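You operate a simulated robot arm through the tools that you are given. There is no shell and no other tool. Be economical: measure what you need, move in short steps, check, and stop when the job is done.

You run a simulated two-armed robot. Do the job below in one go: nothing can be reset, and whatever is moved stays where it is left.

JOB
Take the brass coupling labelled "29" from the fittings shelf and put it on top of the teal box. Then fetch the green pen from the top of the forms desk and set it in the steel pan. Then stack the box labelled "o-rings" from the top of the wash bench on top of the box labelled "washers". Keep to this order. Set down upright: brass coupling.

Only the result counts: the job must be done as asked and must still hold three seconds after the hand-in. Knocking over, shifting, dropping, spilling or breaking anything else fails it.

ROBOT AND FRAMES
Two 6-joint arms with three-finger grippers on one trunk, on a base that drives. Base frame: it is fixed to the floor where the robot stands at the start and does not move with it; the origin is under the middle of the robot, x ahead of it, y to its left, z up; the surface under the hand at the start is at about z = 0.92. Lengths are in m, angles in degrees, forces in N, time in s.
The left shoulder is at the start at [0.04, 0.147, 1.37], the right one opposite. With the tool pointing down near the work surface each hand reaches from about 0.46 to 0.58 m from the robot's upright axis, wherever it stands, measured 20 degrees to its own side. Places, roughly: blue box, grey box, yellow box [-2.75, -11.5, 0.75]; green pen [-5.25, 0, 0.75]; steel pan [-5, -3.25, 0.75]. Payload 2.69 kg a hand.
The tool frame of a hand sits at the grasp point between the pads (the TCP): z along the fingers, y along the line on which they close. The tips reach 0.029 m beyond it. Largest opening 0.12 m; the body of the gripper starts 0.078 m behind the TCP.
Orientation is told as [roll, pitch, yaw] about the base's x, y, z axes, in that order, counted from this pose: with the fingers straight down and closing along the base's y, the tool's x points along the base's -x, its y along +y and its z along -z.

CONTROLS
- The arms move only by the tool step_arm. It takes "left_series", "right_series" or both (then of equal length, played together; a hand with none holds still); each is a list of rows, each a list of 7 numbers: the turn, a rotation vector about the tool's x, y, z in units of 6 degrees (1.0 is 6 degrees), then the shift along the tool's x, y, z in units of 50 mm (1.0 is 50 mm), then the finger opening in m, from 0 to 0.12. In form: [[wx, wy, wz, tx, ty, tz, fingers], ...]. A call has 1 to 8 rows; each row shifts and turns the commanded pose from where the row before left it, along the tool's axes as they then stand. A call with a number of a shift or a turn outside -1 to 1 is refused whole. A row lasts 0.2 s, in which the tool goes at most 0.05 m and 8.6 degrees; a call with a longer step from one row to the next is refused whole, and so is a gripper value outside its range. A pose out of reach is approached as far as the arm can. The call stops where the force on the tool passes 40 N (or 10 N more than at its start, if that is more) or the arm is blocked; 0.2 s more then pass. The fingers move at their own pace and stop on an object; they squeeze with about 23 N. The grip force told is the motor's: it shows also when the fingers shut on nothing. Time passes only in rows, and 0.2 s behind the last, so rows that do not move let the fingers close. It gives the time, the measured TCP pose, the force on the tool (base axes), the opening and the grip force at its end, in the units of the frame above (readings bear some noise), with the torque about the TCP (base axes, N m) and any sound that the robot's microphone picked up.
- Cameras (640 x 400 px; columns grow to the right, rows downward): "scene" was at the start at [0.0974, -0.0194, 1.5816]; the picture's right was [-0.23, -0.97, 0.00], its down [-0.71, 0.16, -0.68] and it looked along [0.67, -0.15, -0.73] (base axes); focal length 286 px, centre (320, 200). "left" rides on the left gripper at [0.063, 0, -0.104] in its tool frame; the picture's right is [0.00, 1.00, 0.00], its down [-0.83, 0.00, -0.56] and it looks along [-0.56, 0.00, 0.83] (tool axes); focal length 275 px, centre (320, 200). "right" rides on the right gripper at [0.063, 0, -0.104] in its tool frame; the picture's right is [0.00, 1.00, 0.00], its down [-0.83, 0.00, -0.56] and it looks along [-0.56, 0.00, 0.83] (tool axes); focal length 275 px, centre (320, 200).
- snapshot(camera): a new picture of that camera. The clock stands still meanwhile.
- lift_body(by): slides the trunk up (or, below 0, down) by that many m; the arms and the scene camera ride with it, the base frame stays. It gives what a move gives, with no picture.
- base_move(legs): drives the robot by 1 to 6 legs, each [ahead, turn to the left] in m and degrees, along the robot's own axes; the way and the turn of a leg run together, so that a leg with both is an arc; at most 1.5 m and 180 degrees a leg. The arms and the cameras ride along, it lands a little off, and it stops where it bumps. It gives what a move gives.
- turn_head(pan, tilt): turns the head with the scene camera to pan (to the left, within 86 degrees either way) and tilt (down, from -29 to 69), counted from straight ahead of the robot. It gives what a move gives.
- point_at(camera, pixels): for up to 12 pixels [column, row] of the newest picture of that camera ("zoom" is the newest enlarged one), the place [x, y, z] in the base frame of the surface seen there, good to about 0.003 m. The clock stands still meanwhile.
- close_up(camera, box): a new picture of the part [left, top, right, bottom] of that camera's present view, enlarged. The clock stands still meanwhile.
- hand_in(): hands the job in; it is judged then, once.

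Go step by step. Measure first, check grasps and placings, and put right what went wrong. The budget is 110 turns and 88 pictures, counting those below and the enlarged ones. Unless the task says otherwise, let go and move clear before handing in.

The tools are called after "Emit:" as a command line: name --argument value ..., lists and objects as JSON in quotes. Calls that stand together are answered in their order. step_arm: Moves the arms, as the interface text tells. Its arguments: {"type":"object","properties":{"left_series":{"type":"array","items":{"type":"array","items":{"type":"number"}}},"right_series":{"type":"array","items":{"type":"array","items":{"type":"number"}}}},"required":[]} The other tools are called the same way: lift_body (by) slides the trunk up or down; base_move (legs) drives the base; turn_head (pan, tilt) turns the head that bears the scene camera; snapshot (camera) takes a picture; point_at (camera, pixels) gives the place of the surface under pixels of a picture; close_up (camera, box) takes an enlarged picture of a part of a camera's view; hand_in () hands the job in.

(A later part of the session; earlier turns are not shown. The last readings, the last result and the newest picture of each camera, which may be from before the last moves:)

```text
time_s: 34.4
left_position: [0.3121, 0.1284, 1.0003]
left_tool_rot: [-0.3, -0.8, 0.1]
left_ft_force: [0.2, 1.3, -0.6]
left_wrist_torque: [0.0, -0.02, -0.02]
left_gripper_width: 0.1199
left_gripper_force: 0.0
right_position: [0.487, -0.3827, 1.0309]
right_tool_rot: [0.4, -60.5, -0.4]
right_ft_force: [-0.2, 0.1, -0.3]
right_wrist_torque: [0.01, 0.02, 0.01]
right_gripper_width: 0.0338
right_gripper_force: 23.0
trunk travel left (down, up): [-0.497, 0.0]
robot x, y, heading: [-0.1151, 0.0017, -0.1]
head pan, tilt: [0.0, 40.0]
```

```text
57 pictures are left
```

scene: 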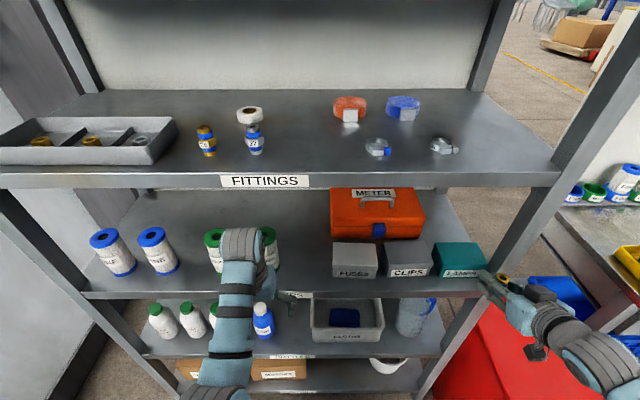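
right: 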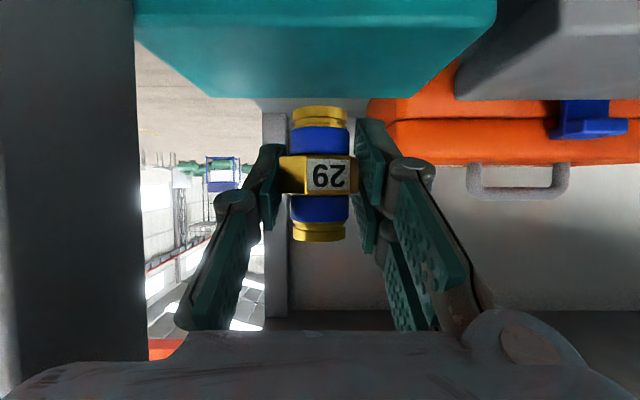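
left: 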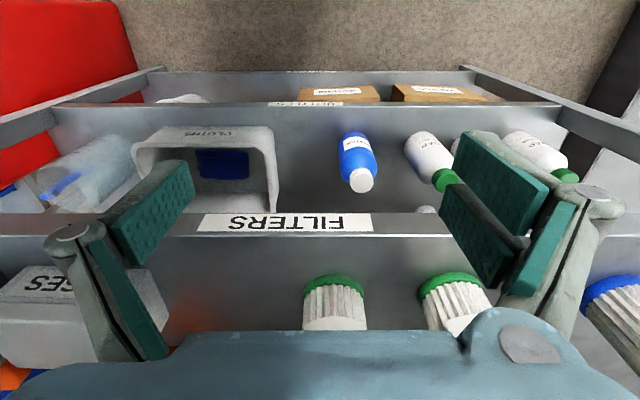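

About 15 mm above the box; lower gently until contact.

Emit:
step_arm --right_series '[[0, 0, 0, 0.0866, 0, 0.05, 0.015], [0, 0, 0, 0.0866, 0, 0.05, 0.015], [0, 0, 0, 0.05, 0, 0.03, 0.015], [0, 0, 0, 0, 0, 0, 0.015]]'

Emit:
snapshot --camera "right"

```text
time_s: 35.4
left_position: [0.3129, 0.1288, 1.001]
left_tool_rot: [-0.2, -0.7, 0.1]
left_ft_force: [0.0, 0.7, 0.0]
left_wrist_torque: [0.03, -0.01, 0.01]
left_gripper_width: 0.1199
left_gripper_force: 0.0
right_position: [0.4878, -0.382, 1.0199]
right_tool_rot: [0.3, -60.5, -0.3]
right_ft_force: [0.2, -0.7, -0.3]
right_wrist_torque: [0.0, -0.02, -0.03]
right_gripper_width: 0.0341
right_gripper_force: 22.9
trunk travel left (down, up): [-0.497, 0.0]
robot x, y, heading: [-0.117, -0.0013, -0.4]
head pan, tilt: [0.0, 40.0]
```

```text
56 pictures are left
```

right: 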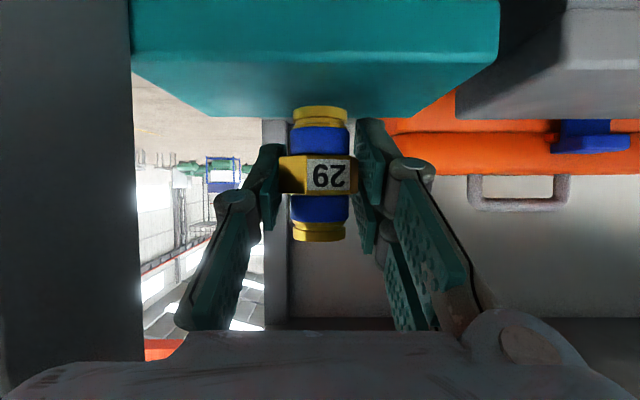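

Emit:
step_arm --right_series '[[0, 0, 0, 0.043, 0, 0.025, 0.015], [0, 0, 0, 0, 0, 0, 0.015]]'

Emit:
step_arm --right_series '[[0, 0, 0, 0.03, 0, 0.018, 0.015], [0, 0, 0, 0, 0, 0, 0.015]]'

```text
time_s: 36.0
left_position: [0.3131, 0.1298, 1.0018]
left_tool_rot: [-0.2, -0.7, 0.1]
left_ft_force: [-0.5, -0.2, 0.7]
left_wrist_torque: [-0.02, 0.03, 0.01]
left_gripper_width: 0.1198
left_gripper_force: 0.0
right_position: [0.4875, -0.3823, 1.0163]
right_tool_rot: [0.2, -60.5, -0.3]
right_ft_force: [-0.3, -0.6, 0.3]
right_wrist_torque: [0.04, 0.01, -0.02]
right_gripper_width: 0.034
right_gripper_force: 22.8
trunk travel left (down, up): [-0.497, 0.0]
robot x, y, heading: [-0.1176, 0.0013, -0.0]
head pan, tilt: [0.0, 40.0]
```

```text
time_s: 36.6
left_position: [0.3128, 0.1293, 1.0003]
left_tool_rot: [-0.2, -0.8, 0.1]
left_ft_force: [-0.2, 0.3, 0.6]
left_wrist_torque: [0.01, -0.01, 0.01]
left_gripper_width: 0.1197
left_gripper_force: 0.0
right_position: [0.4885, -0.3818, 1.0152]
right_tool_rot: [0.3, -60.5, -0.4]
right_ft_force: [0.1, 0.4, -0.5]
right_wrist_torque: [0.0, 0.01, 0.0]
right_gripper_width: 0.0341
right_gripper_force: 23.2
trunk travel left (down, up): [-0.497, 0.0]
robot x, y, heading: [-0.1148, 0.0022, 0.1]
head pan, tilt: [0.0, 40.0]
```

No contact force yet at z 1.015; look closely at the gap near (320,110), and step down another 2 mm twice.

Emit:
step_arm --right_series '[[0, 0, 0, 0.03, 0, 0.018, 0.015], [0, 0, 0, 0, 0, 0, 0.015]]'

Emit:
close_up --camera "right" --box '[240, 80, 400, 180]'

```text
time_s: 37.2
left_position: [0.313, 0.1304, 1.0008]
left_tool_rot: [-0.2, -0.8, 0.1]
left_ft_force: [0.3, -0.1, 0.3]
left_wrist_torque: [-0.02, -0.01, -0.01]
left_gripper_width: 0.12
left_gripper_force: 0.0
right_position: [0.4857, -0.3827, 1.0127]
right_tool_rot: [0.4, -60.4, -0.3]
right_ft_force: [-0.9, 0.3, -0.6]
right_wrist_torque: [0.04, 0.01, -0.01]
right_gripper_width: 0.034
right_gripper_force: 23.3
trunk travel left (down, up): [-0.497, 0.0]
robot x, y, heading: [-0.118, 0.004, 0.0]
head pan, tilt: [0.0, 40.0]
```

```text
4.00 times, centred on (320, 130) of right
```

zoom: 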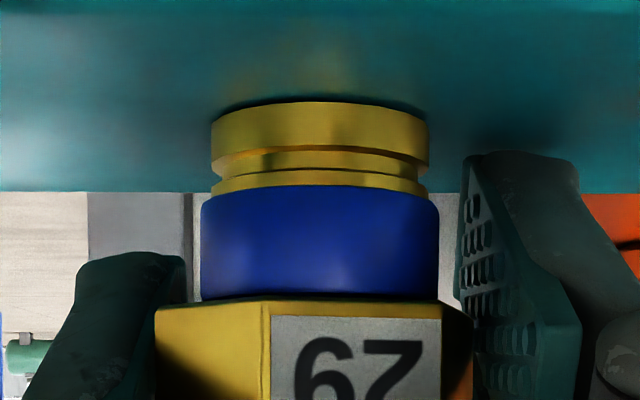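

A thin contact shadow shows; nearly touching. Lower 1.5 mm at a time.

Emit:
step_arm --right_series '[[0, 0, 0, 0.026, 0, 0.015, 0.015], [0, 0, 0, 0, 0, 0, 0.015]]'

Emit:
step_arm --right_series '[[0, 0, 0, 0.026, 0, 0.015, 0.015], [0, 0, 0, 0, 0, 0, 0.015]]'

```text
time_s: 37.8
left_position: [0.3109, 0.1295, 1.0012]
left_tool_rot: [-0.1, -0.8, 0.1]
left_ft_force: [-0.6, 0.0, -0.5]
left_wrist_torque: [0.0, -0.01, 0.03]
left_gripper_width: 0.12
left_gripper_force: 0.1
right_position: [0.4865, -0.3822, 1.014]
right_tool_rot: [0.2, -60.6, -0.2]
right_ft_force: [1.6, -1.3, 4.5]
right_wrist_torque: [-0.1, 0.0, -0.01]
right_gripper_width: 0.0339
right_gripper_force: 22.9
trunk travel left (down, up): [-0.497, 0.0]
robot x, y, heading: [-0.1166, -0.0018, 0.1]
head pan, tilt: [0.0, 40.0]
```

```text
time_s: 38.4
left_position: [0.3112, 0.129, 1.0009]
left_tool_rot: [-0.1, -0.9, 0.2]
left_ft_force: [-0.1, -0.1, 0.8]
left_wrist_torque: [0.03, 0.03, -0.04]
left_gripper_width: 0.1199
left_gripper_force: 0.1
right_position: [0.4861, -0.3821, 1.0123]
right_tool_rot: [0.1, -60.8, -0.2]
right_ft_force: [0.2, -4.3, 11.6]
right_wrist_torque: [-0.12, 0.05, 0.03]
right_gripper_width: 0.0341
right_gripper_force: 22.7
trunk travel left (down, up): [-0.497, 0.0]
robot x, y, heading: [-0.114, -0.0015, -0.4]
head pan, tilt: [0.0, 40.0]
```

Contact (11.6 N). Release the fingers slowly, then look.

Emit:
step_arm --right_series '[[0, 0, 0, -0.026, 0, -0.015, 0.03], [0, 0, 0, 0, 0, 0, 0.038], [0, 0, 0, 0, 0, 0, 0.05], [0, 0, 0, 0, 0, 0, 0.065], [0, 0, 0, 0, 0, 0, 0.065]]'

Emit:
snapshot --camera "right"

```text
time_s: 39.6
left_position: [0.3128, 0.1289, 1.0008]
left_tool_rot: [-0.2, -0.7, 0.2]
left_ft_force: [0.0, 0.2, 0.1]
left_wrist_torque: [-0.04, -0.01, -0.02]
left_gripper_width: 0.1201
left_gripper_force: 0.2
right_position: [0.4863, -0.3813, 1.0123]
right_tool_rot: [0.3, -60.4, -0.4]
right_ft_force: [-0.8, 0.8, 2.1]
right_wrist_torque: [0.11, -0.06, 0.05]
right_gripper_width: 0.0648
right_gripper_force: 0.1
trunk travel left (down, up): [-0.497, 0.0]
robot x, y, heading: [-0.1181, -0.0039, -0.3]
head pan, tilt: [0.0, 40.0]
```

```text
54 pictures are left
```

right: 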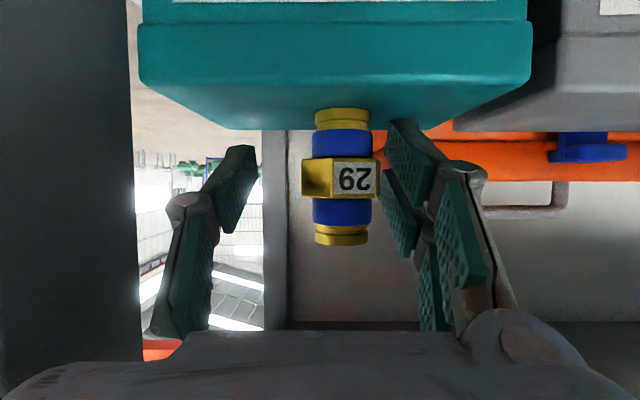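

The coupling stands at (341,175), nearer the +y finger, and the tips likely brush the box. Raise 6 mm, centre +8 mm, then retract straight back.

Emit:
step_arm --right_series '[[0, 0, 0, -0.1, 0, -0.06, 0.065], [0, 0, 0, 0, 0.16, 0, 0.065], [0, 0, 0, 0, 0, 0, 0.075], [0, 0, 0, 0.3, 0, -0.52, 0.075], [0, 0, 0, 0.5, 0, -0.86, 0.075], [0, 0, 0, 0.5, 0, -0.86, 0.075], [0, 0, 0, 0, 0, 0, 0.075]]'

Emit:
snapshot --camera "right"

```text
time_s: 41.2
left_position: [0.3125, 0.1297, 1.0004]
left_tool_rot: [-0.2, -0.8, 0.1]
left_ft_force: [0.2, -1.0, -0.2]
left_wrist_torque: [-0.01, 0.0, 0.04]
left_gripper_width: 0.12
left_gripper_force: 0.1
right_position: [0.357, -0.3729, 1.0189]
right_tool_rot: [0.2, -60.6, -0.3]
right_ft_force: [-0.4, 0.3, -0.1]
right_wrist_torque: [0.02, 0.02, 0.02]
right_gripper_width: 0.0753
right_gripper_force: 0.0
trunk travel left (down, up): [-0.497, 0.0]
robot x, y, heading: [-0.1187, -0.0002, -0.1]
head pan, tilt: [0.0, 40.0]
```

```text
53 pictures are left
```

right: 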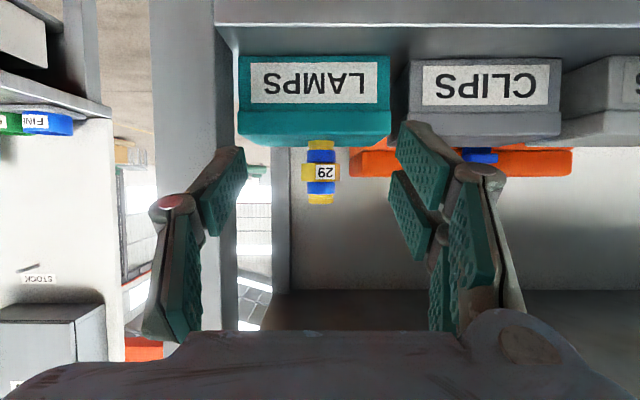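

The coupling stands upright on the teal box at (320,172). Now I fold the right hand to fingers-down and look around before driving.

Emit:
step_arm --right_series '[[0, 0, 0, 0.3, 0.5, -0.52, 0.04], [0, 1, 0, 0, 0.5, 0, 0.04], [0, 1, 0, 0, 0.5, 0, 0.04], [0, 1, 0, 0, 0, 0, 0.04], [0, 1, 0, 0, 0, 0, 0.04], [0, 1, 0, 0, 0, 0, 0.04], [0, 1, 0, 0, 0, 0, 0.04], [0, 1, 0, 0, 0, 0, 0.04]]'

Emit:
step_arm --right_series '[[0, 1, 0, 0, 0, 0, 0.04], [0, 1, 0, 0, 0, 0, 0.04], [0, 1, 0, 0, 0, 0, 0.04]]' --left_series '[[0, 0, 0, 0, 0, 0, 0.04], [0, 0, 0, 0, 0, 0, 0.04], [0, 0, 0, 0, 0, 0, 0.04]]'

Emit:
turn_head --pan -86 --tilt 25

Emit:
snapshot --camera "scene"

```text
time_s: 43.0
left_position: [0.3128, 0.129, 1.0003]
left_tool_rot: [-0.2, -0.9, 0.1]
left_ft_force: [0.0, -0.2, 0.4]
left_wrist_torque: [-0.03, -0.03, -0.02]
left_gripper_width: 0.1199
left_gripper_force: 0.0
right_position: [0.3269, -0.2994, 1.0166]
right_tool_rot: [0.0, -18.5, 0.0]
right_ft_force: [0.2, -0.3, -0.5]
right_wrist_torque: [0.02, -0.01, 0.0]
right_gripper_width: 0.04
right_gripper_force: 0.1
trunk travel left (down, up): [-0.497, 0.0]
robot x, y, heading: [-0.1199, -0.0009, -0.1]
head pan, tilt: [0.0, 40.0]
```

```text
time_s: 43.8
left_position: [0.3134, 0.1296, 1.0007]
left_tool_rot: [-0.2, -0.8, -0.1]
left_ft_force: [0.0, 0.8, 0.3]
left_wrist_torque: [0.0, 0.0, -0.01]
left_gripper_width: 0.0399
left_gripper_force: 0.0
right_position: [0.3337, -0.3006, 1.0097]
right_tool_rot: [0.2, -0.4, -0.1]
right_ft_force: [0.8, -0.1, -0.4]
right_wrist_torque: [0.04, 0.03, -0.01]
right_gripper_width: 0.0397
right_gripper_force: 0.1
right hand out of reach, approached as far as the arm can: row 3
trunk travel left (down, up): [-0.497, 0.0]
robot x, y, heading: [-0.1187, -0.0007, -0.1]
head pan, tilt: [0.0, 40.0]
```

```text
time_s: 45.4
left_position: [0.3132, 0.1287, 1.0001]
left_tool_rot: [-0.3, -0.8, 0.1]
left_ft_force: [-0.5, -0.3, -0.2]
left_wrist_torque: [-0.01, 0.01, 0.0]
left_gripper_width: 0.0401
left_gripper_force: 0.0
right_position: [0.3332, -0.3014, 1.0093]
right_tool_rot: [0.2, -0.6, -0.1]
right_ft_force: [0.0, -0.4, -0.1]
right_wrist_torque: [0.01, 0.01, 0.01]
right_gripper_width: 0.0402
right_gripper_force: 0.1
trunk travel left (down, up): [-0.497, 0.0]
robot x, y, heading: [-0.1148, 0.0012, 0.2]
head pan, tilt: [-85.9, 25.0]
```

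```text
52 pictures are left
```

scene: 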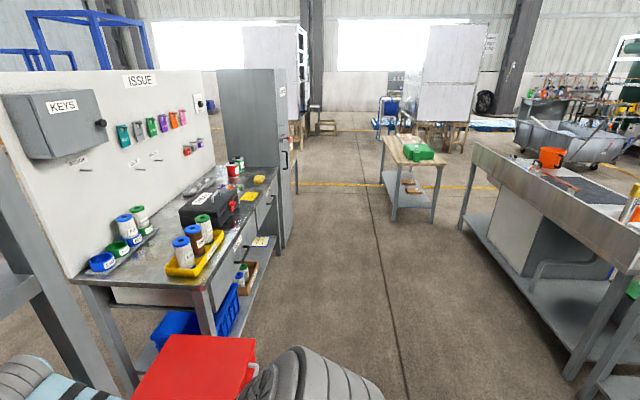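

I look down −y along an aisle between the issue bench (left) and a long bench (right). Measure obstacles.

Emit:
point_at --camera "scene" --pixels '[[200, 340], [250, 370], [212, 290], [288, 245], [275, 170], [470, 145], [580, 375], [610, 240], [395, 180], [435, 220], [400, 300], [540, 160]]'

Emit:
turn_head --pan 86 --tilt 25

Emit:
snapshot --camera "scene"

```text
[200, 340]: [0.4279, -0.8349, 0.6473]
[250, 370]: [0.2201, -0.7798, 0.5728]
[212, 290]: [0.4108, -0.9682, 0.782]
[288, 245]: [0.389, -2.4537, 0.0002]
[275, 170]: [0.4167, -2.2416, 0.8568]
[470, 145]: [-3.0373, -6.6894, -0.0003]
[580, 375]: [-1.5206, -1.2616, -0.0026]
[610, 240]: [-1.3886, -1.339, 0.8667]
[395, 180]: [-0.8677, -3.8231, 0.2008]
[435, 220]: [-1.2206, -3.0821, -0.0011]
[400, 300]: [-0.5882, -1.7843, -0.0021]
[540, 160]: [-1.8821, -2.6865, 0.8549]
```

```text
time_s: 48.0
left_position: [0.3118, 0.1291, 1.0004]
left_tool_rot: [-0.2, -0.8, 0.1]
left_ft_force: [-0.3, 0.1, -0.2]
left_wrist_torque: [0.05, -0.03, -0.01]
left_gripper_width: 0.0399
left_gripper_force: 0.1
right_position: [0.3334, -0.3004, 1.0097]
right_tool_rot: [0.2, -0.6, -0.1]
right_ft_force: [-0.2, 0.4, -0.4]
right_wrist_torque: [-0.01, 0.01, 0.01]
right_gripper_width: 0.04
right_gripper_force: 0.1
trunk travel left (down, up): [-0.497, 0.0]
robot x, y, heading: [-0.1163, 0.0002, -0.3]
head pan, tilt: [85.9, 25.0]
```

```text
51 pictures are left
```

scene: 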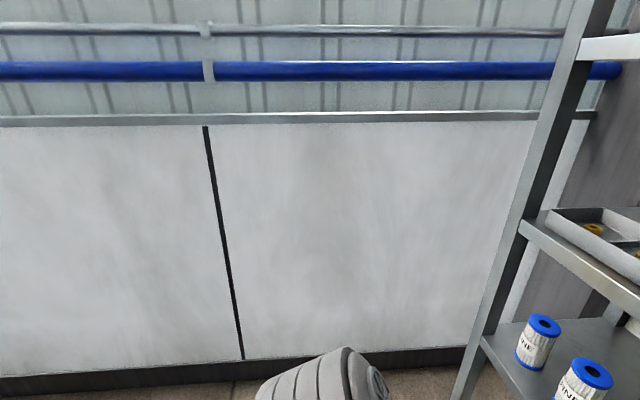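

The way out is along −y. Turn right 90° and look around.

Emit:
base_move --legs '[[0, -90]]'

Emit:
turn_head --pan -80 --tilt 25

Emit:
snapshot --camera "scene"

```text
time_s: 52.2
left_position: [0.0207, -0.4274, 1.0001]
left_tool_rot: [-0.3, -0.8, -88.8]
left_ft_force: [0.1, -0.6, -0.3]
left_wrist_torque: [-0.02, 0.01, -0.02]
left_gripper_width: 0.0399
left_gripper_force: 0.0
right_position: [-0.4101, -0.4565, 1.0097]
right_tool_rot: [0.3, -0.6, -89.1]
right_ft_force: [0.2, -0.2, 0.0]
right_wrist_torque: [0.01, -0.02, 0.01]
right_gripper_width: 0.0399
right_gripper_force: 0.1
trunk travel left (down, up): [-0.497, 0.0]
robot x, y, heading: [-0.1163, 0.0021, -89.2]
head pan, tilt: [85.9, 25.0]
```

```text
time_s: 54.7
left_position: [0.0196, -0.427, 1.0013]
left_tool_rot: [-0.2, -0.8, -88.7]
left_ft_force: [-0.1, -0.7, -0.2]
left_wrist_torque: [0.01, 0.02, -0.01]
left_gripper_width: 0.04
left_gripper_force: 0.1
right_position: [-0.4097, -0.4551, 1.0097]
right_tool_rot: [0.2, -0.6, -89.1]
right_ft_force: [-0.2, 1.1, -0.3]
right_wrist_torque: [0.02, 0.01, 0.02]
right_gripper_width: 0.0401
right_gripper_force: 0.1
trunk travel left (down, up): [-0.497, 0.0]
robot x, y, heading: [-0.1209, 0.0007, -88.7]
head pan, tilt: [-80.0, 25.0]
```

```text
50 pictures are left
```

scene: 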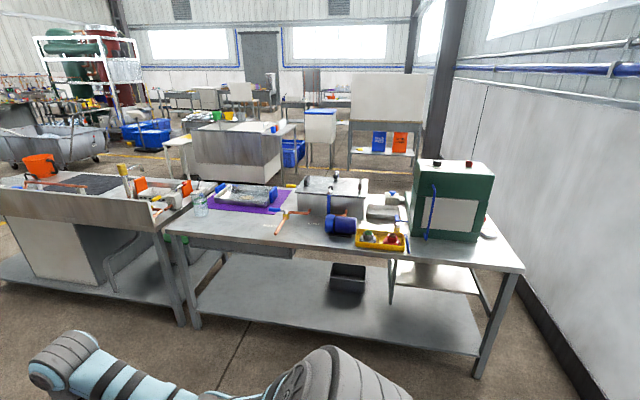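

A bench lies behind with another to its left; beyond it towards −x there are more desks. Measure.

Emit:
point_at --camera "scene" --pixels '[[180, 320], [480, 375], [440, 258], [168, 232], [520, 270], [420, 180], [183, 150], [240, 165], [100, 180], [385, 145], [320, 130], [155, 155]]'

Emit:
close_up --camera "scene" --box '[0, 50, 450, 250]'

Emit:
turn_head --pan -30 --tilt 15

Emit:
snapshot --camera "scene"

```text
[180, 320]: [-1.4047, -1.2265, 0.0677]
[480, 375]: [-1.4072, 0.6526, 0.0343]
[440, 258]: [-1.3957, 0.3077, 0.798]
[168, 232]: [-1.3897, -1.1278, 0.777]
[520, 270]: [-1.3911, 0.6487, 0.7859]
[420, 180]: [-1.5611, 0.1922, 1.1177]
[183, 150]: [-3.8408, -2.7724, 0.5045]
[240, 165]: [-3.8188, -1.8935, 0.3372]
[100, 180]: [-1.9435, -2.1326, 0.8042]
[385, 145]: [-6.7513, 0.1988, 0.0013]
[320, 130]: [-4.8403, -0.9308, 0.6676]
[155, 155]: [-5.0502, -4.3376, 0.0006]
```

```text
1.42 times, centred on (225, 150) of scene
```

zoom: 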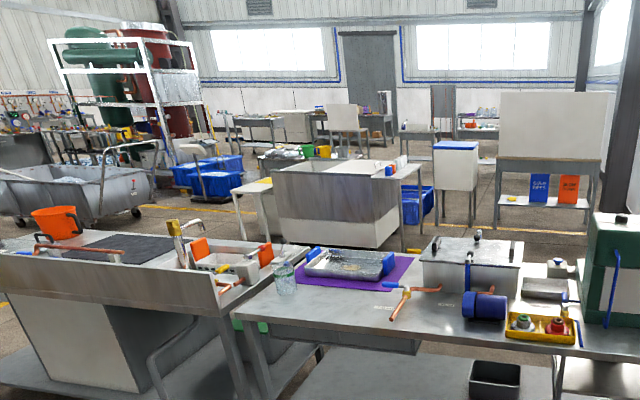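

```text
time_s: 55.9
left_position: [0.0194, -0.427, 1.001]
left_tool_rot: [-0.2, -0.9, -88.8]
left_ft_force: [-0.1, -0.1, 0.3]
left_wrist_torque: [0.03, 0.0, 0.01]
left_gripper_width: 0.04
left_gripper_force: 0.1
right_position: [-0.4088, -0.4553, 1.0083]
right_tool_rot: [0.2, -0.6, -89.1]
right_ft_force: [0.4, 0.1, -0.2]
right_wrist_torque: [-0.01, 0.02, 0.03]
right_gripper_width: 0.0399
right_gripper_force: 0.1
trunk travel left (down, up): [-0.497, 0.0]
robot x, y, heading: [-0.1158, 0.0017, -88.9]
head pan, tilt: [-30.0, 15.0]
```

```text
48 pictures are left
```

scene: 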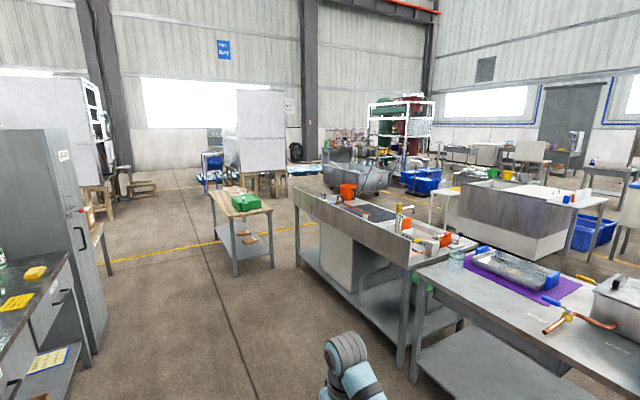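

I need the aisle geometry to go around the long bench; measure corners.

Emit:
point_at --camera "scene" --pixels '[[297, 265], [294, 190], [236, 275], [273, 265], [214, 195], [338, 165], [283, 180], [350, 185], [330, 190], [400, 375], [470, 215], [160, 270]]'

Emit:
close_up --camera "scene" --box '[200, 110, 640, 270]'

```text
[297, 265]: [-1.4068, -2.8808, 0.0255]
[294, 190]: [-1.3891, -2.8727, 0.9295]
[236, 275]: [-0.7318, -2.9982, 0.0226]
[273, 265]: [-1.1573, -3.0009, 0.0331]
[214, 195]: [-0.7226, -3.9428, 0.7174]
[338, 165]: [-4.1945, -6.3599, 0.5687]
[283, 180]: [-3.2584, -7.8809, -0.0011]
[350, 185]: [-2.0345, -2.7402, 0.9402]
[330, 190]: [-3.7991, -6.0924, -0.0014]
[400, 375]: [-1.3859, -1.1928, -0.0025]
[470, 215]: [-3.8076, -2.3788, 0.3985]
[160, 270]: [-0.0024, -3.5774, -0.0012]
```

```text
1.45 times, centred on (420, 190) of scene
```

zoom: 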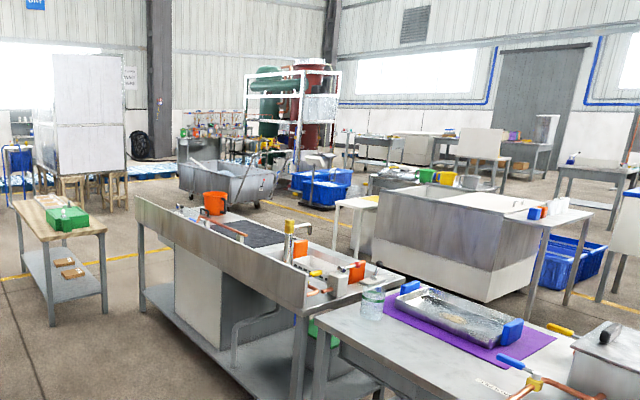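

Long bench spans x −1.39…−2.1 to y −2.88; the wood table x −0.72…−1.16, y −3…−3.95. I drive down the aisle at x≈−0.15 to y≈−4.6, then look west.

Emit:
base_move --legs '[[0, -2], [1.5, 0], [1.5, 0], [1.5, 0]]'

Emit:
turn_head --pan -70 --tilt 18

Emit:
snapshot --camera "scene"

```text
time_s: 77.9
left_position: [-0.2142, -4.9686, 1.0018]
left_tool_rot: [-0.2, -0.9, -94.0]
left_ft_force: [0.1, -0.4, -0.4]
left_wrist_torque: [-0.03, 0.0, 0.0]
left_gripper_width: 0.0401
left_gripper_force: 0.0
right_position: [-0.6453, -4.9585, 1.0107]
right_tool_rot: [0.2, -0.6, -94.2]
right_ft_force: [0.2, -0.2, -0.6]
right_wrist_torque: [-0.04, 0.0, -0.01]
right_gripper_width: 0.0401
right_gripper_force: 0.2
trunk travel left (down, up): [-0.497, 0.0]
robot x, y, heading: [-0.3127, -4.5285, -94.4]
head pan, tilt: [-30.0, 15.0]
```

```text
time_s: 79.0
left_position: [-0.2137, -4.9693, 1.0006]
left_tool_rot: [-0.2, -0.7, -93.9]
left_ft_force: [-0.5, -0.2, 0.0]
left_wrist_torque: [0.02, 0.0, -0.01]
left_gripper_width: 0.04
left_gripper_force: 0.2
right_position: [-0.6454, -4.9592, 1.0097]
right_tool_rot: [0.2, -0.7, -94.2]
right_ft_force: [0.6, 0.2, 0.1]
right_wrist_torque: [0.0, 0.01, 0.01]
right_gripper_width: 0.04
right_gripper_force: 0.0
trunk travel left (down, up): [-0.497, 0.0]
robot x, y, heading: [-0.314, -4.5277, -94.1]
head pan, tilt: [-70.0, 18.0]
```

```text
46 pictures are left
```

scene: 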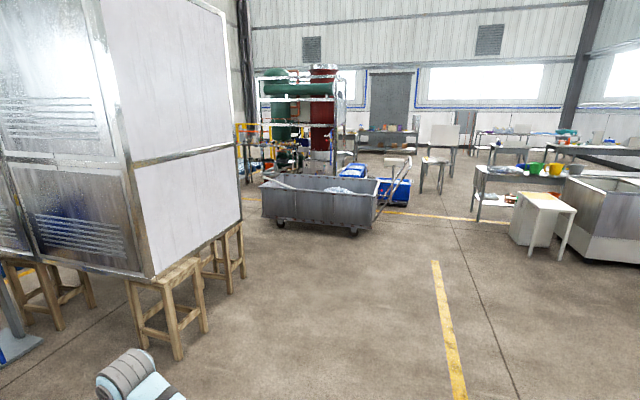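

Open floor to the west. Measure the obstacles.

Emit:
point_at --camera "scene" --pixels '[[585, 260], [530, 255], [478, 220], [440, 190], [355, 232], [380, 190], [535, 172], [500, 185], [175, 355], [560, 150], [400, 150], [560, 165]]'

Emit:
close_up --camera "scene" --box '[340, 100, 640, 270]'

```text
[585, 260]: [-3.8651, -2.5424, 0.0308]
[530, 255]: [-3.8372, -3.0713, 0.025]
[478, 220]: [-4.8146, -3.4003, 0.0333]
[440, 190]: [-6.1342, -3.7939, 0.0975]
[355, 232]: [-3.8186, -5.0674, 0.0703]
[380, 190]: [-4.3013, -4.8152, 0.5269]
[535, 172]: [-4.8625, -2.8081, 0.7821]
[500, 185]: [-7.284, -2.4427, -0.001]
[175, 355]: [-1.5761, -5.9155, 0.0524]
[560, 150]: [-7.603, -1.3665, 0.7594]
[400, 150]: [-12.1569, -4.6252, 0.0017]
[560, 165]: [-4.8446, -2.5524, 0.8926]
```

```text
2.13 times, centred on (490, 185) of scene
```

zoom: 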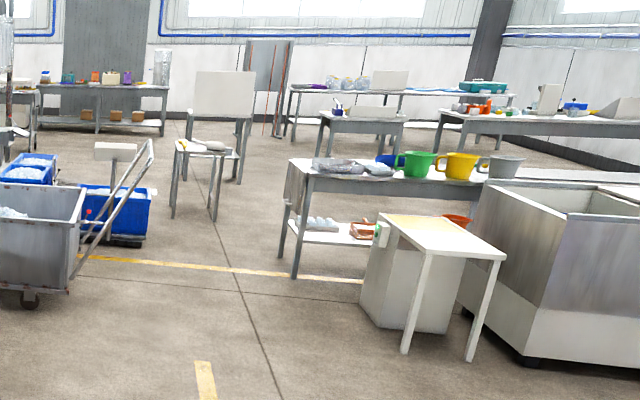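

The steel-pan table is at x≈−4.85, y −2.4…−3.4; forms desk lies beyond at (−5.25, 0). I'll go west along y≈−4.5 to x≈−2.9, then north through the gap between benches (x −2.1) and tank (x −3.8).

Emit:
base_move --legs '[[0, -86], [1.3, 0], [1.3, 0]]'

Emit:
turn_head --pan -80 --tilt 18

Emit:
snapshot --camera "scene"

```text
time_s: 95.3
left_position: [-3.3528, -4.5988, 1.0011]
left_tool_rot: [-0.2, -0.9, 178.8]
left_ft_force: [0.7, 0.2, 0.4]
left_wrist_torque: [-0.03, 0.07, -0.01]
left_gripper_width: 0.04
left_gripper_force: 0.1
right_position: [-3.363, -4.1684, 1.0097]
right_tool_rot: [0.2, -0.7, 178.5]
right_ft_force: [0.7, 0.4, 0.6]
right_wrist_torque: [0.0, 0.01, 0.02]
right_gripper_width: 0.0402
right_gripper_force: 0.0
trunk travel left (down, up): [-0.497, 0.0]
robot x, y, heading: [-2.9184, -4.4808, 178.5]
head pan, tilt: [-70.0, 18.0]
```

```text
time_s: 96.0
left_position: [-3.3527, -4.5999, 1.0013]
left_tool_rot: [-0.3, -0.7, 178.9]
left_ft_force: [0.1, 0.5, -0.1]
left_wrist_torque: [-0.02, 0.05, 0.01]
left_gripper_width: 0.0399
left_gripper_force: 0.1
right_position: [-3.3622, -4.1681, 1.0088]
right_tool_rot: [0.2, -0.6, 178.5]
right_ft_force: [-0.3, -0.7, 0.0]
right_wrist_torque: [-0.02, 0.01, 0.0]
right_gripper_width: 0.0401
right_gripper_force: 0.1
trunk travel left (down, up): [-0.497, 0.0]
robot x, y, heading: [-2.9216, -4.4794, 178.4]
head pan, tilt: [-80.0, 18.0]
```

```text
44 pictures are left
```

scene: 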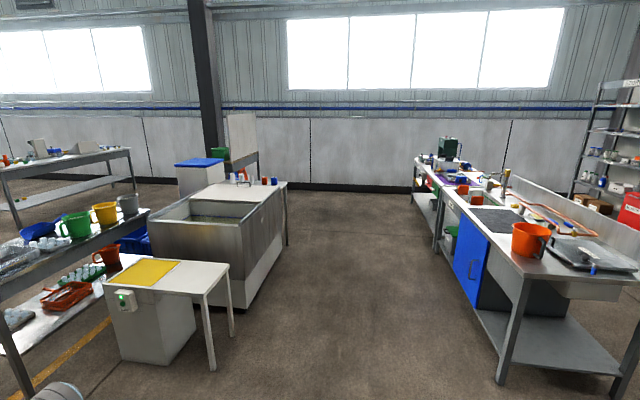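

The corridor north is clear between tank (left) and benches (right). Measure it and the far desk.

Emit:
point_at --camera "scene" --pixels '[[233, 335], [240, 305], [287, 240], [290, 185], [440, 250], [500, 380], [235, 170], [250, 158], [195, 165], [330, 195], [245, 140], [412, 195]]'

Emit:
close_up --camera "scene" --box '[0, 120, 320, 320]'

```text
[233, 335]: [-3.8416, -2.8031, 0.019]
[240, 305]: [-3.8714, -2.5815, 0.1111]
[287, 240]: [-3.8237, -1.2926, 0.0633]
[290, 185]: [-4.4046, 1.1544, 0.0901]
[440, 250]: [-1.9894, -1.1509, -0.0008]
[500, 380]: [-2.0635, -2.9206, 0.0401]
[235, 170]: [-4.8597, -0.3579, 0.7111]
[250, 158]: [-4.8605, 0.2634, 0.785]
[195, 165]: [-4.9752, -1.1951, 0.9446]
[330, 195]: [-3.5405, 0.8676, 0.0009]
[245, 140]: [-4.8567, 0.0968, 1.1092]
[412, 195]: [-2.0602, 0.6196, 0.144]
```

```text
2.00 times, centred on (160, 220) of scene
```

zoom: 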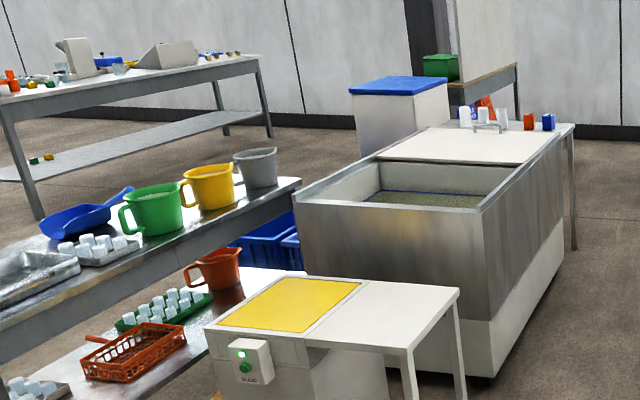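

The forms desk has its panel on its east side (x −4.86), so I should approach from the west. Measure what is in the west.

Emit:
point_at --camera "zoom" --pixels '[[40, 218], [268, 136], [260, 60], [10, 110], [355, 150], [450, 85], [515, 70], [440, 70], [35, 275], [300, 185], [20, 190], [400, 80]]'

Emit:
turn_head --pan -20 --tilt 18

Emit:
snapshot --camera "scene"

```text
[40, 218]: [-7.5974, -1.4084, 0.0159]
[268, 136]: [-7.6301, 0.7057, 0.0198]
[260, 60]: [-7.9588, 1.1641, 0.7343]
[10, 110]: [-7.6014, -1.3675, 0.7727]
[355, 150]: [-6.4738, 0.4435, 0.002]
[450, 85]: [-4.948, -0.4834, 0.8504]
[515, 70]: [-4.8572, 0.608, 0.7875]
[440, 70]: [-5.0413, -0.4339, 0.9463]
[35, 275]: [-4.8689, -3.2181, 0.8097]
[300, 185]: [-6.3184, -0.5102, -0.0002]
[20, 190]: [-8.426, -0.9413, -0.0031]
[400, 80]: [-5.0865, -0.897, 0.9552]
```

```text
time_s: 97.3
left_position: [-3.3528, -4.5991, 1.0015]
left_tool_rot: [-0.3, -0.9, 178.8]
left_ft_force: [-1.3, 0.4, 0.0]
left_wrist_torque: [0.0, 0.02, 0.0]
left_gripper_width: 0.0401
left_gripper_force: 0.1
right_position: [-3.3617, -4.1678, 1.0089]
right_tool_rot: [0.2, -0.6, 178.5]
right_ft_force: [0.1, -0.1, -0.4]
right_wrist_torque: [0.0, -0.02, -0.02]
right_gripper_width: 0.0402
right_gripper_force: 0.0
trunk travel left (down, up): [-0.497, 0.0]
robot x, y, heading: [-2.9179, -4.4789, 178.2]
head pan, tilt: [-20.0, 18.0]
```

```text
42 pictures are left
```

scene: 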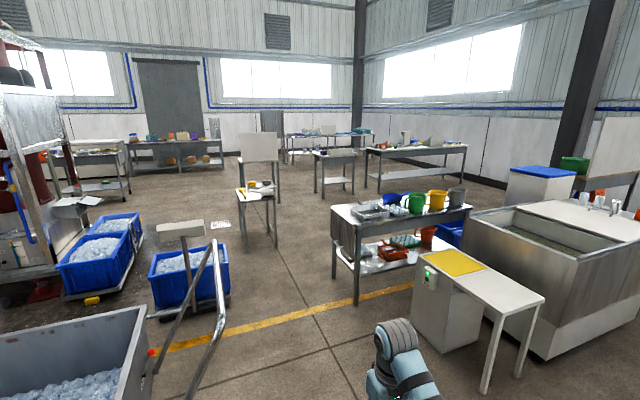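

I'll pass west between the pan table and the cart, then go north. Measure the gap.

Emit:
point_at --camera "scene" --pixels '[[150, 360], [225, 290], [216, 245], [356, 305], [334, 278], [240, 245], [276, 245], [368, 208], [365, 215], [318, 195], [353, 190], [230, 290]]'

Emit:
close_up --camera "scene" --box '[310, 170, 490, 280]'

```text
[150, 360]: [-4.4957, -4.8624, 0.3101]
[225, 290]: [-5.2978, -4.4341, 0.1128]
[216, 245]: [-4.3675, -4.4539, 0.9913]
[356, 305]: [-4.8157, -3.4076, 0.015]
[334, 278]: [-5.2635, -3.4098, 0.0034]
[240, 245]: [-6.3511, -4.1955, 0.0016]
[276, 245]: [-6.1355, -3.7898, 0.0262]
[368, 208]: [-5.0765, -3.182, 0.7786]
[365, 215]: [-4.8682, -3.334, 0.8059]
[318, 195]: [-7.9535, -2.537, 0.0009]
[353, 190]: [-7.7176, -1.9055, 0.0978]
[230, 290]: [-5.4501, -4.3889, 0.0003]
```

```text
3.56 times, centred on (400, 225) of scene
```

zoom: 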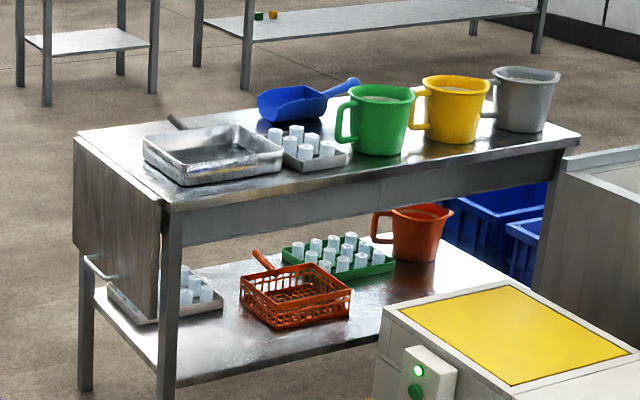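

Gap between pan table (y −3.41) and cart handle (−4.37, −4.45) is about 1 m. I drive to its mouth at about (−4.0, −3.95).

Emit:
base_move --legs '[[0, -24.5], [1.2, 0], [0, 26]]'

Emit:
turn_head --pan 0 --tilt 35

Emit:
snapshot --camera "scene"

```text
time_s: 106.0
left_position: [-4.4163, -4.0665, 1.0021]
left_tool_rot: [-0.2, -0.8, 178.8]
left_ft_force: [1.1, -0.4, 0.3]
left_wrist_torque: [-0.05, 0.03, -0.01]
left_gripper_width: 0.0402
left_gripper_force: 0.1
right_position: [-4.4274, -3.6357, 1.0101]
right_tool_rot: [0.2, -0.5, 178.6]
right_ft_force: [-0.9, -0.6, -0.2]
right_wrist_torque: [0.03, 0.03, 0.04]
right_gripper_width: 0.04
right_gripper_force: 0.1
trunk travel left (down, up): [-0.497, 0.0]
robot x, y, heading: [-3.9836, -3.9478, 178.3]
head pan, tilt: [-20.0, 18.0]
```

```text
time_s: 106.8
left_position: [-4.4165, -4.0673, 1.0017]
left_tool_rot: [-0.3, -0.8, 178.9]
left_ft_force: [-0.3, 1.1, 0.2]
left_wrist_torque: [0.0, 0.05, -0.01]
left_gripper_width: 0.0401
left_gripper_force: 0.0
right_position: [-4.4277, -3.6366, 1.0102]
right_tool_rot: [0.1, -0.6, 178.6]
right_ft_force: [0.3, -0.5, 0.7]
right_wrist_torque: [-0.02, -0.01, 0.02]
right_gripper_width: 0.0402
right_gripper_force: 0.1
trunk travel left (down, up): [-0.497, 0.0]
robot x, y, heading: [-3.9826, -3.9498, 178.5]
head pan, tilt: [0.0, 35.0]
```

```text
40 pictures are left
```

scene: 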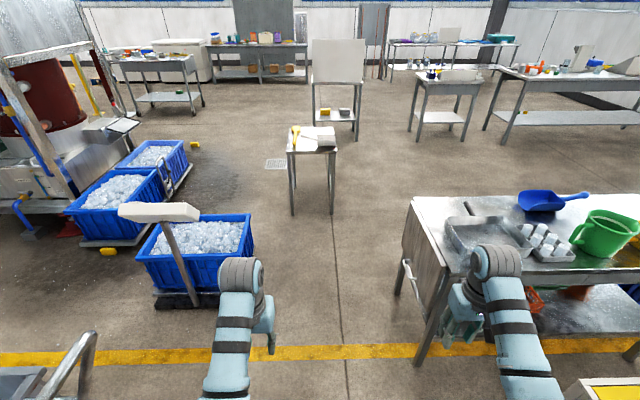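

Clear gap ahead. Drive 1.2 m and arc right to face north.

Emit:
base_move --legs '[[1.25, 0], [0.87, -88]]'

Emit:
turn_head --pan -20 --tilt 30

Emit:
snapshot --camera "scene"

```text
time_s: 117.3
left_position: [-5.9506, -2.9605, 0.9979]
left_tool_rot: [0.0, -1.3, 92.7]
left_ft_force: [0.0, 0.1, -0.5]
left_wrist_torque: [-0.02, -0.01, -0.01]
left_gripper_width: 0.0397
left_gripper_force: 0.0
right_position: [-5.5232, -2.9237, 1.0092]
right_tool_rot: [0.1, -0.5, 92.5]
right_ft_force: [-0.1, -0.4, -0.1]
right_wrist_torque: [0.0, 0.02, -0.02]
right_gripper_width: 0.04
right_gripper_force: 0.0
trunk travel left (down, up): [-0.497, 0.0]
robot x, y, heading: [-5.8078, -3.3869, 92.5]
head pan, tilt: [0.0, 35.0]
cut short: leg 2
```

```text
time_s: 118.1
left_position: [-5.9522, -2.9603, 0.9982]
left_tool_rot: [0.0, -1.1, 92.7]
left_ft_force: [0.4, -0.3, -0.7]
left_wrist_torque: [0.02, -0.03, 0.0]
left_gripper_width: 0.0398
left_gripper_force: 0.0
right_position: [-5.5243, -2.9234, 1.0088]
right_tool_rot: [0.2, -0.5, 92.5]
right_ft_force: [0.1, 0.6, -0.4]
right_wrist_torque: [0.02, -0.01, -0.01]
right_gripper_width: 0.0401
right_gripper_force: 0.0
trunk travel left (down, up): [-0.497, 0.0]
robot x, y, heading: [-5.8042, -3.386, 92.8]
head pan, tilt: [-20.0, 30.0]
```

```text
39 pictures are left
```

scene: 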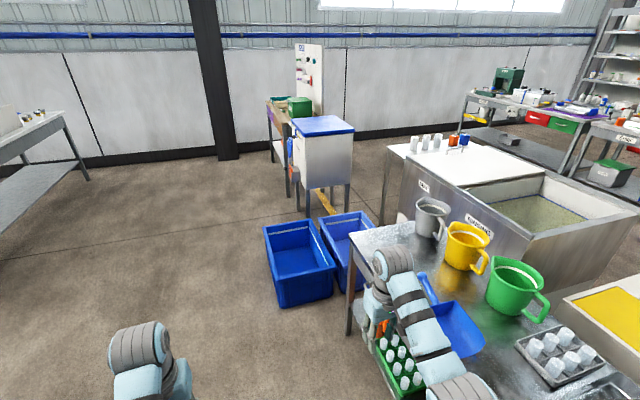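

Now heading north at (−5.80, −3.39). Measure the blue bins and desk edges ahead.

Emit:
point_at --camera "scene" --pixels '[[277, 304], [265, 230], [300, 215], [287, 195], [270, 108], [272, 165], [298, 135], [340, 285], [295, 105], [235, 158]]'

Emit:
close_up --camera "scene" --box '[240, 40, 400, 140]'

```text
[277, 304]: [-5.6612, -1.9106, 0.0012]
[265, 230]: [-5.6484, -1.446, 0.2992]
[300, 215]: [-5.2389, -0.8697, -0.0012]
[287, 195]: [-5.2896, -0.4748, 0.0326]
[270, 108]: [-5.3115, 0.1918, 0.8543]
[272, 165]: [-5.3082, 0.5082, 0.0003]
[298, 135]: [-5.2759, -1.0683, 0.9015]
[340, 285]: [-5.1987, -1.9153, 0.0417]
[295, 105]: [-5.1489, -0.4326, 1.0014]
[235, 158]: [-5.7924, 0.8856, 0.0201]
```

```text
4.00 times, centred on (320, 90) of scene
```

zoom: 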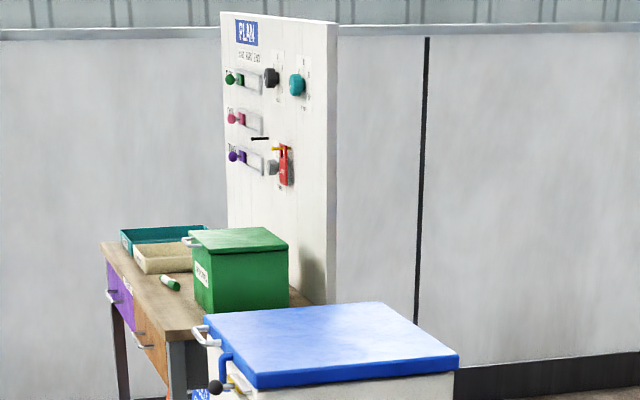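

The green pen is visible on the desk (zoom 170,283); desk spans x −5.31…−4.86, y −0.48…0.55. Drive around the blue bins (west edge x −5.66) to about (−6.1, 0) and face east.

Emit:
base_move --legs '[[0, 11], [1.45, 0], [0, -12], [1.5, 0], [0.45, 0], [0, -91]]'

Emit:
turn_head --pan 0 --tilt 40

Emit:
snapshot --camera "scene"

```text
time_s: 140.0
left_position: [-5.7818, 0.1196, 0.9978]
left_tool_rot: [-0.2, -1.2, 1.3]
left_ft_force: [0.1, -0.2, 0.5]
left_wrist_torque: [-0.01, 0.0, 0.03]
left_gripper_width: 0.04
left_gripper_force: 0.1
right_position: [-5.7564, -0.3115, 1.0097]
right_tool_rot: [0.3, -0.6, 1.1]
right_ft_force: [-1.1, 0.1, -0.5]
right_wrist_torque: [0.0, 0.02, -0.02]
right_gripper_width: 0.0399
right_gripper_force: 0.0
trunk travel left (down, up): [-0.497, 0.0]
robot x, y, heading: [-6.2144, -0.0181, 1.2]
head pan, tilt: [-20.0, 30.0]
```

```text
time_s: 140.9
left_position: [-5.7826, 0.1187, 0.9975]
left_tool_rot: [-0.1, -1.3, 1.2]
left_ft_force: [0.2, 0.0, 0.2]
left_wrist_torque: [-0.04, 0.02, 0.0]
left_gripper_width: 0.0401
left_gripper_force: 0.1
right_position: [-5.7561, -0.3104, 1.0093]
right_tool_rot: [0.2, -0.4, 1.1]
right_ft_force: [-0.4, -0.1, 0.1]
right_wrist_torque: [0.01, -0.01, -0.02]
right_gripper_width: 0.0401
right_gripper_force: 0.0
trunk travel left (down, up): [-0.497, 0.0]
robot x, y, heading: [-6.2117, -0.0165, 1.1]
head pan, tilt: [0.0, 40.0]
```

```text
37 pictures are left
```

scene: 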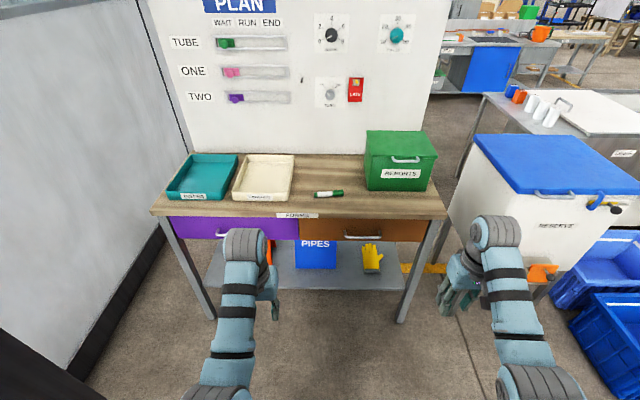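

Green pen at (329,194), lying along y on the forms desk. Measure.

Emit:
point_at --camera "scene" --pixels '[[315, 195], [329, 194], [342, 193], [329, 210], [300, 195], [366, 185], [295, 198], [280, 170], [400, 190], [320, 180]]'

Emit:
close_up --camera "scene" --box '[270, 150, 390, 240]'

```text
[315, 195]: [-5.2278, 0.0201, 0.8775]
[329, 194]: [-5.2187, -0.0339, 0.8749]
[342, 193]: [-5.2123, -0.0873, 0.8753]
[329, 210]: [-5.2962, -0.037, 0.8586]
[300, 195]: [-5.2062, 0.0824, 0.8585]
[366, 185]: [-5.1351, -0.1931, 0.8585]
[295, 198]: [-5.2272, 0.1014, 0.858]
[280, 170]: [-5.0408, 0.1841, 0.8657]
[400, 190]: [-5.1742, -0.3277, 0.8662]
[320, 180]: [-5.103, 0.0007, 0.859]
```

```text
4.44 times, centred on (330, 195) of scene
```

zoom: 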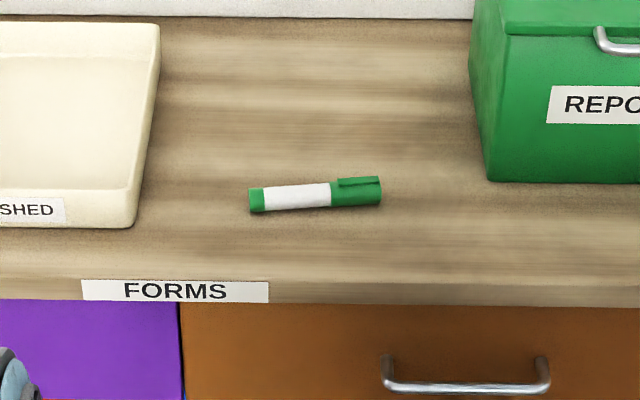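

Pen centre (−5.219, −0.034), ±0.055 along y (8.5° off), desk z 0.8585, pen Ø≈0.018. I yaw the right tool by +78° in free space, then approach the desk.

Emit:
step_arm --right_series '[[0, 0, -1, 0, 0, 0, 0.06], [0, 0, -1, 0, 0, 0, 0.06], [0, 0, -1, 0, 0, 0, 0.06], [0, 0, -1, 0, 0, 0, 0.06], [0, 0, -1, 0, 0, 0, 0.06], [0, 0, -1, 0, 0, 0, 0.06], [0, 0, -1, 0, 0, 0, 0.06]]'

Emit:
step_arm --right_series '[[0, 0, -1, 0, 0, 0, 0.06], [0, 0, -1, 0, 0, 0, 0.06], [0, 0, -1, 0, 0, 0, 0.06], [0, 0, -1, 0, 0, 0, 0.06], [0, 0, -1, 0, 0, 0, 0.06], [0, 0, -1, 0, 0, 0, 0.06]]'

Emit:
base_move --legs '[[0, -1.2], [0.45, 0], [0, 20]]'

Emit:
snapshot --camera "right"

```text
time_s: 142.5
left_position: [-5.7835, 0.1178, 0.9988]
left_tool_rot: [-0.2, -1.2, 1.4]
left_ft_force: [0.5, -0.2, -0.2]
left_wrist_torque: [-0.01, -0.01, 0.0]
left_gripper_width: 0.0399
left_gripper_force: 0.1
right_position: [-5.7557, -0.3101, 1.0088]
right_tool_rot: [-0.3, -0.5, 43.2]
right_ft_force: [0.2, 0.4, 0.0]
right_wrist_torque: [-0.02, -0.01, -0.01]
right_gripper_width: 0.0602
right_gripper_force: 0.1
trunk travel left (down, up): [-0.497, 0.0]
robot x, y, heading: [-6.215, -0.0132, 1.4]
head pan, tilt: [0.0, 40.0]
```

```text
time_s: 143.9
left_position: [-5.7825, 0.1189, 0.9986]
left_tool_rot: [0.0, -1.2, 1.3]
left_ft_force: [-0.6, -0.6, -0.2]
left_wrist_torque: [0.03, 0.02, -0.01]
left_gripper_width: 0.0401
left_gripper_force: 0.0
right_position: [-5.7562, -0.31, 1.0085]
right_tool_rot: [-0.6, -0.3, 79.3]
right_ft_force: [-0.5, 0.5, 0.5]
right_wrist_torque: [0.01, 0.02, 0.03]
right_gripper_width: 0.0601
right_gripper_force: 0.0
trunk travel left (down, up): [-0.497, 0.0]
robot x, y, heading: [-6.2149, -0.0175, 0.9]
head pan, tilt: [0.0, 40.0]
```

```text
time_s: 148.0
left_position: [-5.3989, 0.2466, 0.9974]
left_tool_rot: [-0.1, -1.2, 19.7]
left_ft_force: [-0.9, 0.7, 1.1]
left_wrist_torque: [-0.01, 0.0, -0.01]
left_gripper_width: 0.0401
left_gripper_force: 0.0
right_position: [-5.2395, -0.1519, 1.0089]
right_tool_rot: [-0.6, -0.2, 97.6]
right_ft_force: [-0.5, 0.1, 0.1]
right_wrist_torque: [-0.01, -0.02, 0.0]
right_gripper_width: 0.0601
right_gripper_force: 0.1
trunk travel left (down, up): [-0.497, 0.0]
robot x, y, heading: [-5.7679, -0.0242, 19.8]
head pan, tilt: [0.0, 40.0]
```

```text
35 pictures are left
```

right: 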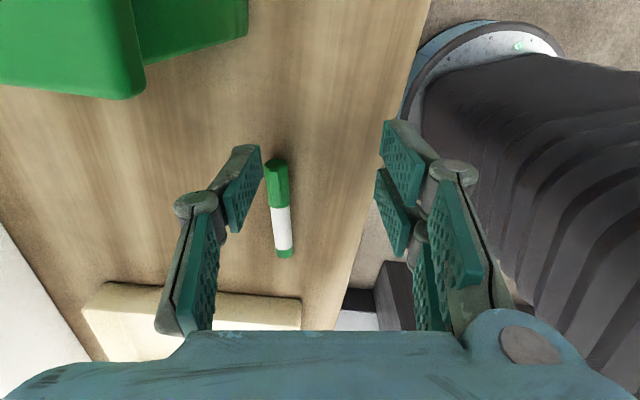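

Pen seen at (280,210). Shift the hand over it and lower the trunk by 0.09.

Emit:
step_arm --right_series '[[0, 0, 0, -0.76, -0.24, 0, 0.06], [0, 0, 0, -0.76, -0.24, 0, 0.06], [0, 0, 0, -0.76, -0.24, 0, 0.06], [0, 0, 0, 0, 0, 0, 0.06]]'

Emit:
lift_body --by -0.09

Emit:
snapshot --camera "right"

```text
time_s: 149.0
left_position: [-5.3992, 0.2472, 0.9969]
left_tool_rot: [-0.2, -1.2, 19.8]
left_ft_force: [-0.8, 0.0, -0.1]
left_wrist_torque: [0.01, -0.04, -0.01]
left_gripper_width: 0.0404
left_gripper_force: 0.1
right_position: [-5.2185, -0.0335, 1.0093]
right_tool_rot: [-0.5, -0.3, 97.7]
right_ft_force: [0.1, -1.1, 0.2]
right_wrist_torque: [0.01, 0.0, 0.01]
right_gripper_width: 0.06
right_gripper_force: 0.0
trunk travel left (down, up): [-0.497, 0.0]
robot x, y, heading: [-5.7628, -0.0185, 19.9]
head pan, tilt: [0.0, 40.0]
```

```text
time_s: 150.3
left_position: [-5.4005, 0.2467, 0.9079]
left_tool_rot: [-0.1, -1.2, 19.7]
left_ft_force: [-0.2, 1.0, -0.8]
left_wrist_torque: [0.0, 0.01, -0.04]
left_gripper_width: 0.0402
left_gripper_force: 0.0
right_position: [-5.2176, -0.0329, 0.9204]
right_tool_rot: [-0.5, -0.3, 97.6]
right_ft_force: [0.1, 0.1, 0.1]
right_wrist_torque: [0.03, 0.04, 0.01]
right_gripper_width: 0.0599
right_gripper_force: 0.2
trunk travel left (down, up): [-0.407, 0.09]
robot x, y, heading: [-5.7629, -0.0198, 19.7]
head pan, tilt: [0.0, 40.0]
```

```text
34 pictures are left
```

right: 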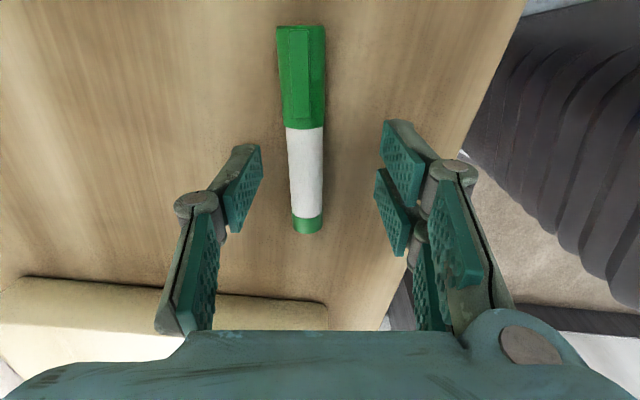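

Pen between the fingers; measure its lateral place exactly.

Emit:
point_at --camera "right" --pixels '[[303, 60], [305, 100], [306, 160], [307, 195], [307, 225], [350, 150]]'

```text
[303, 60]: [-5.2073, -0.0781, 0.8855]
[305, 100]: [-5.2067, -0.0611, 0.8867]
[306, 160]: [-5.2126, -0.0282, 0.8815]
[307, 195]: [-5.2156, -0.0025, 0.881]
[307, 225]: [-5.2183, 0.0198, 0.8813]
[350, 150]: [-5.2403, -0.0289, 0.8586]
```

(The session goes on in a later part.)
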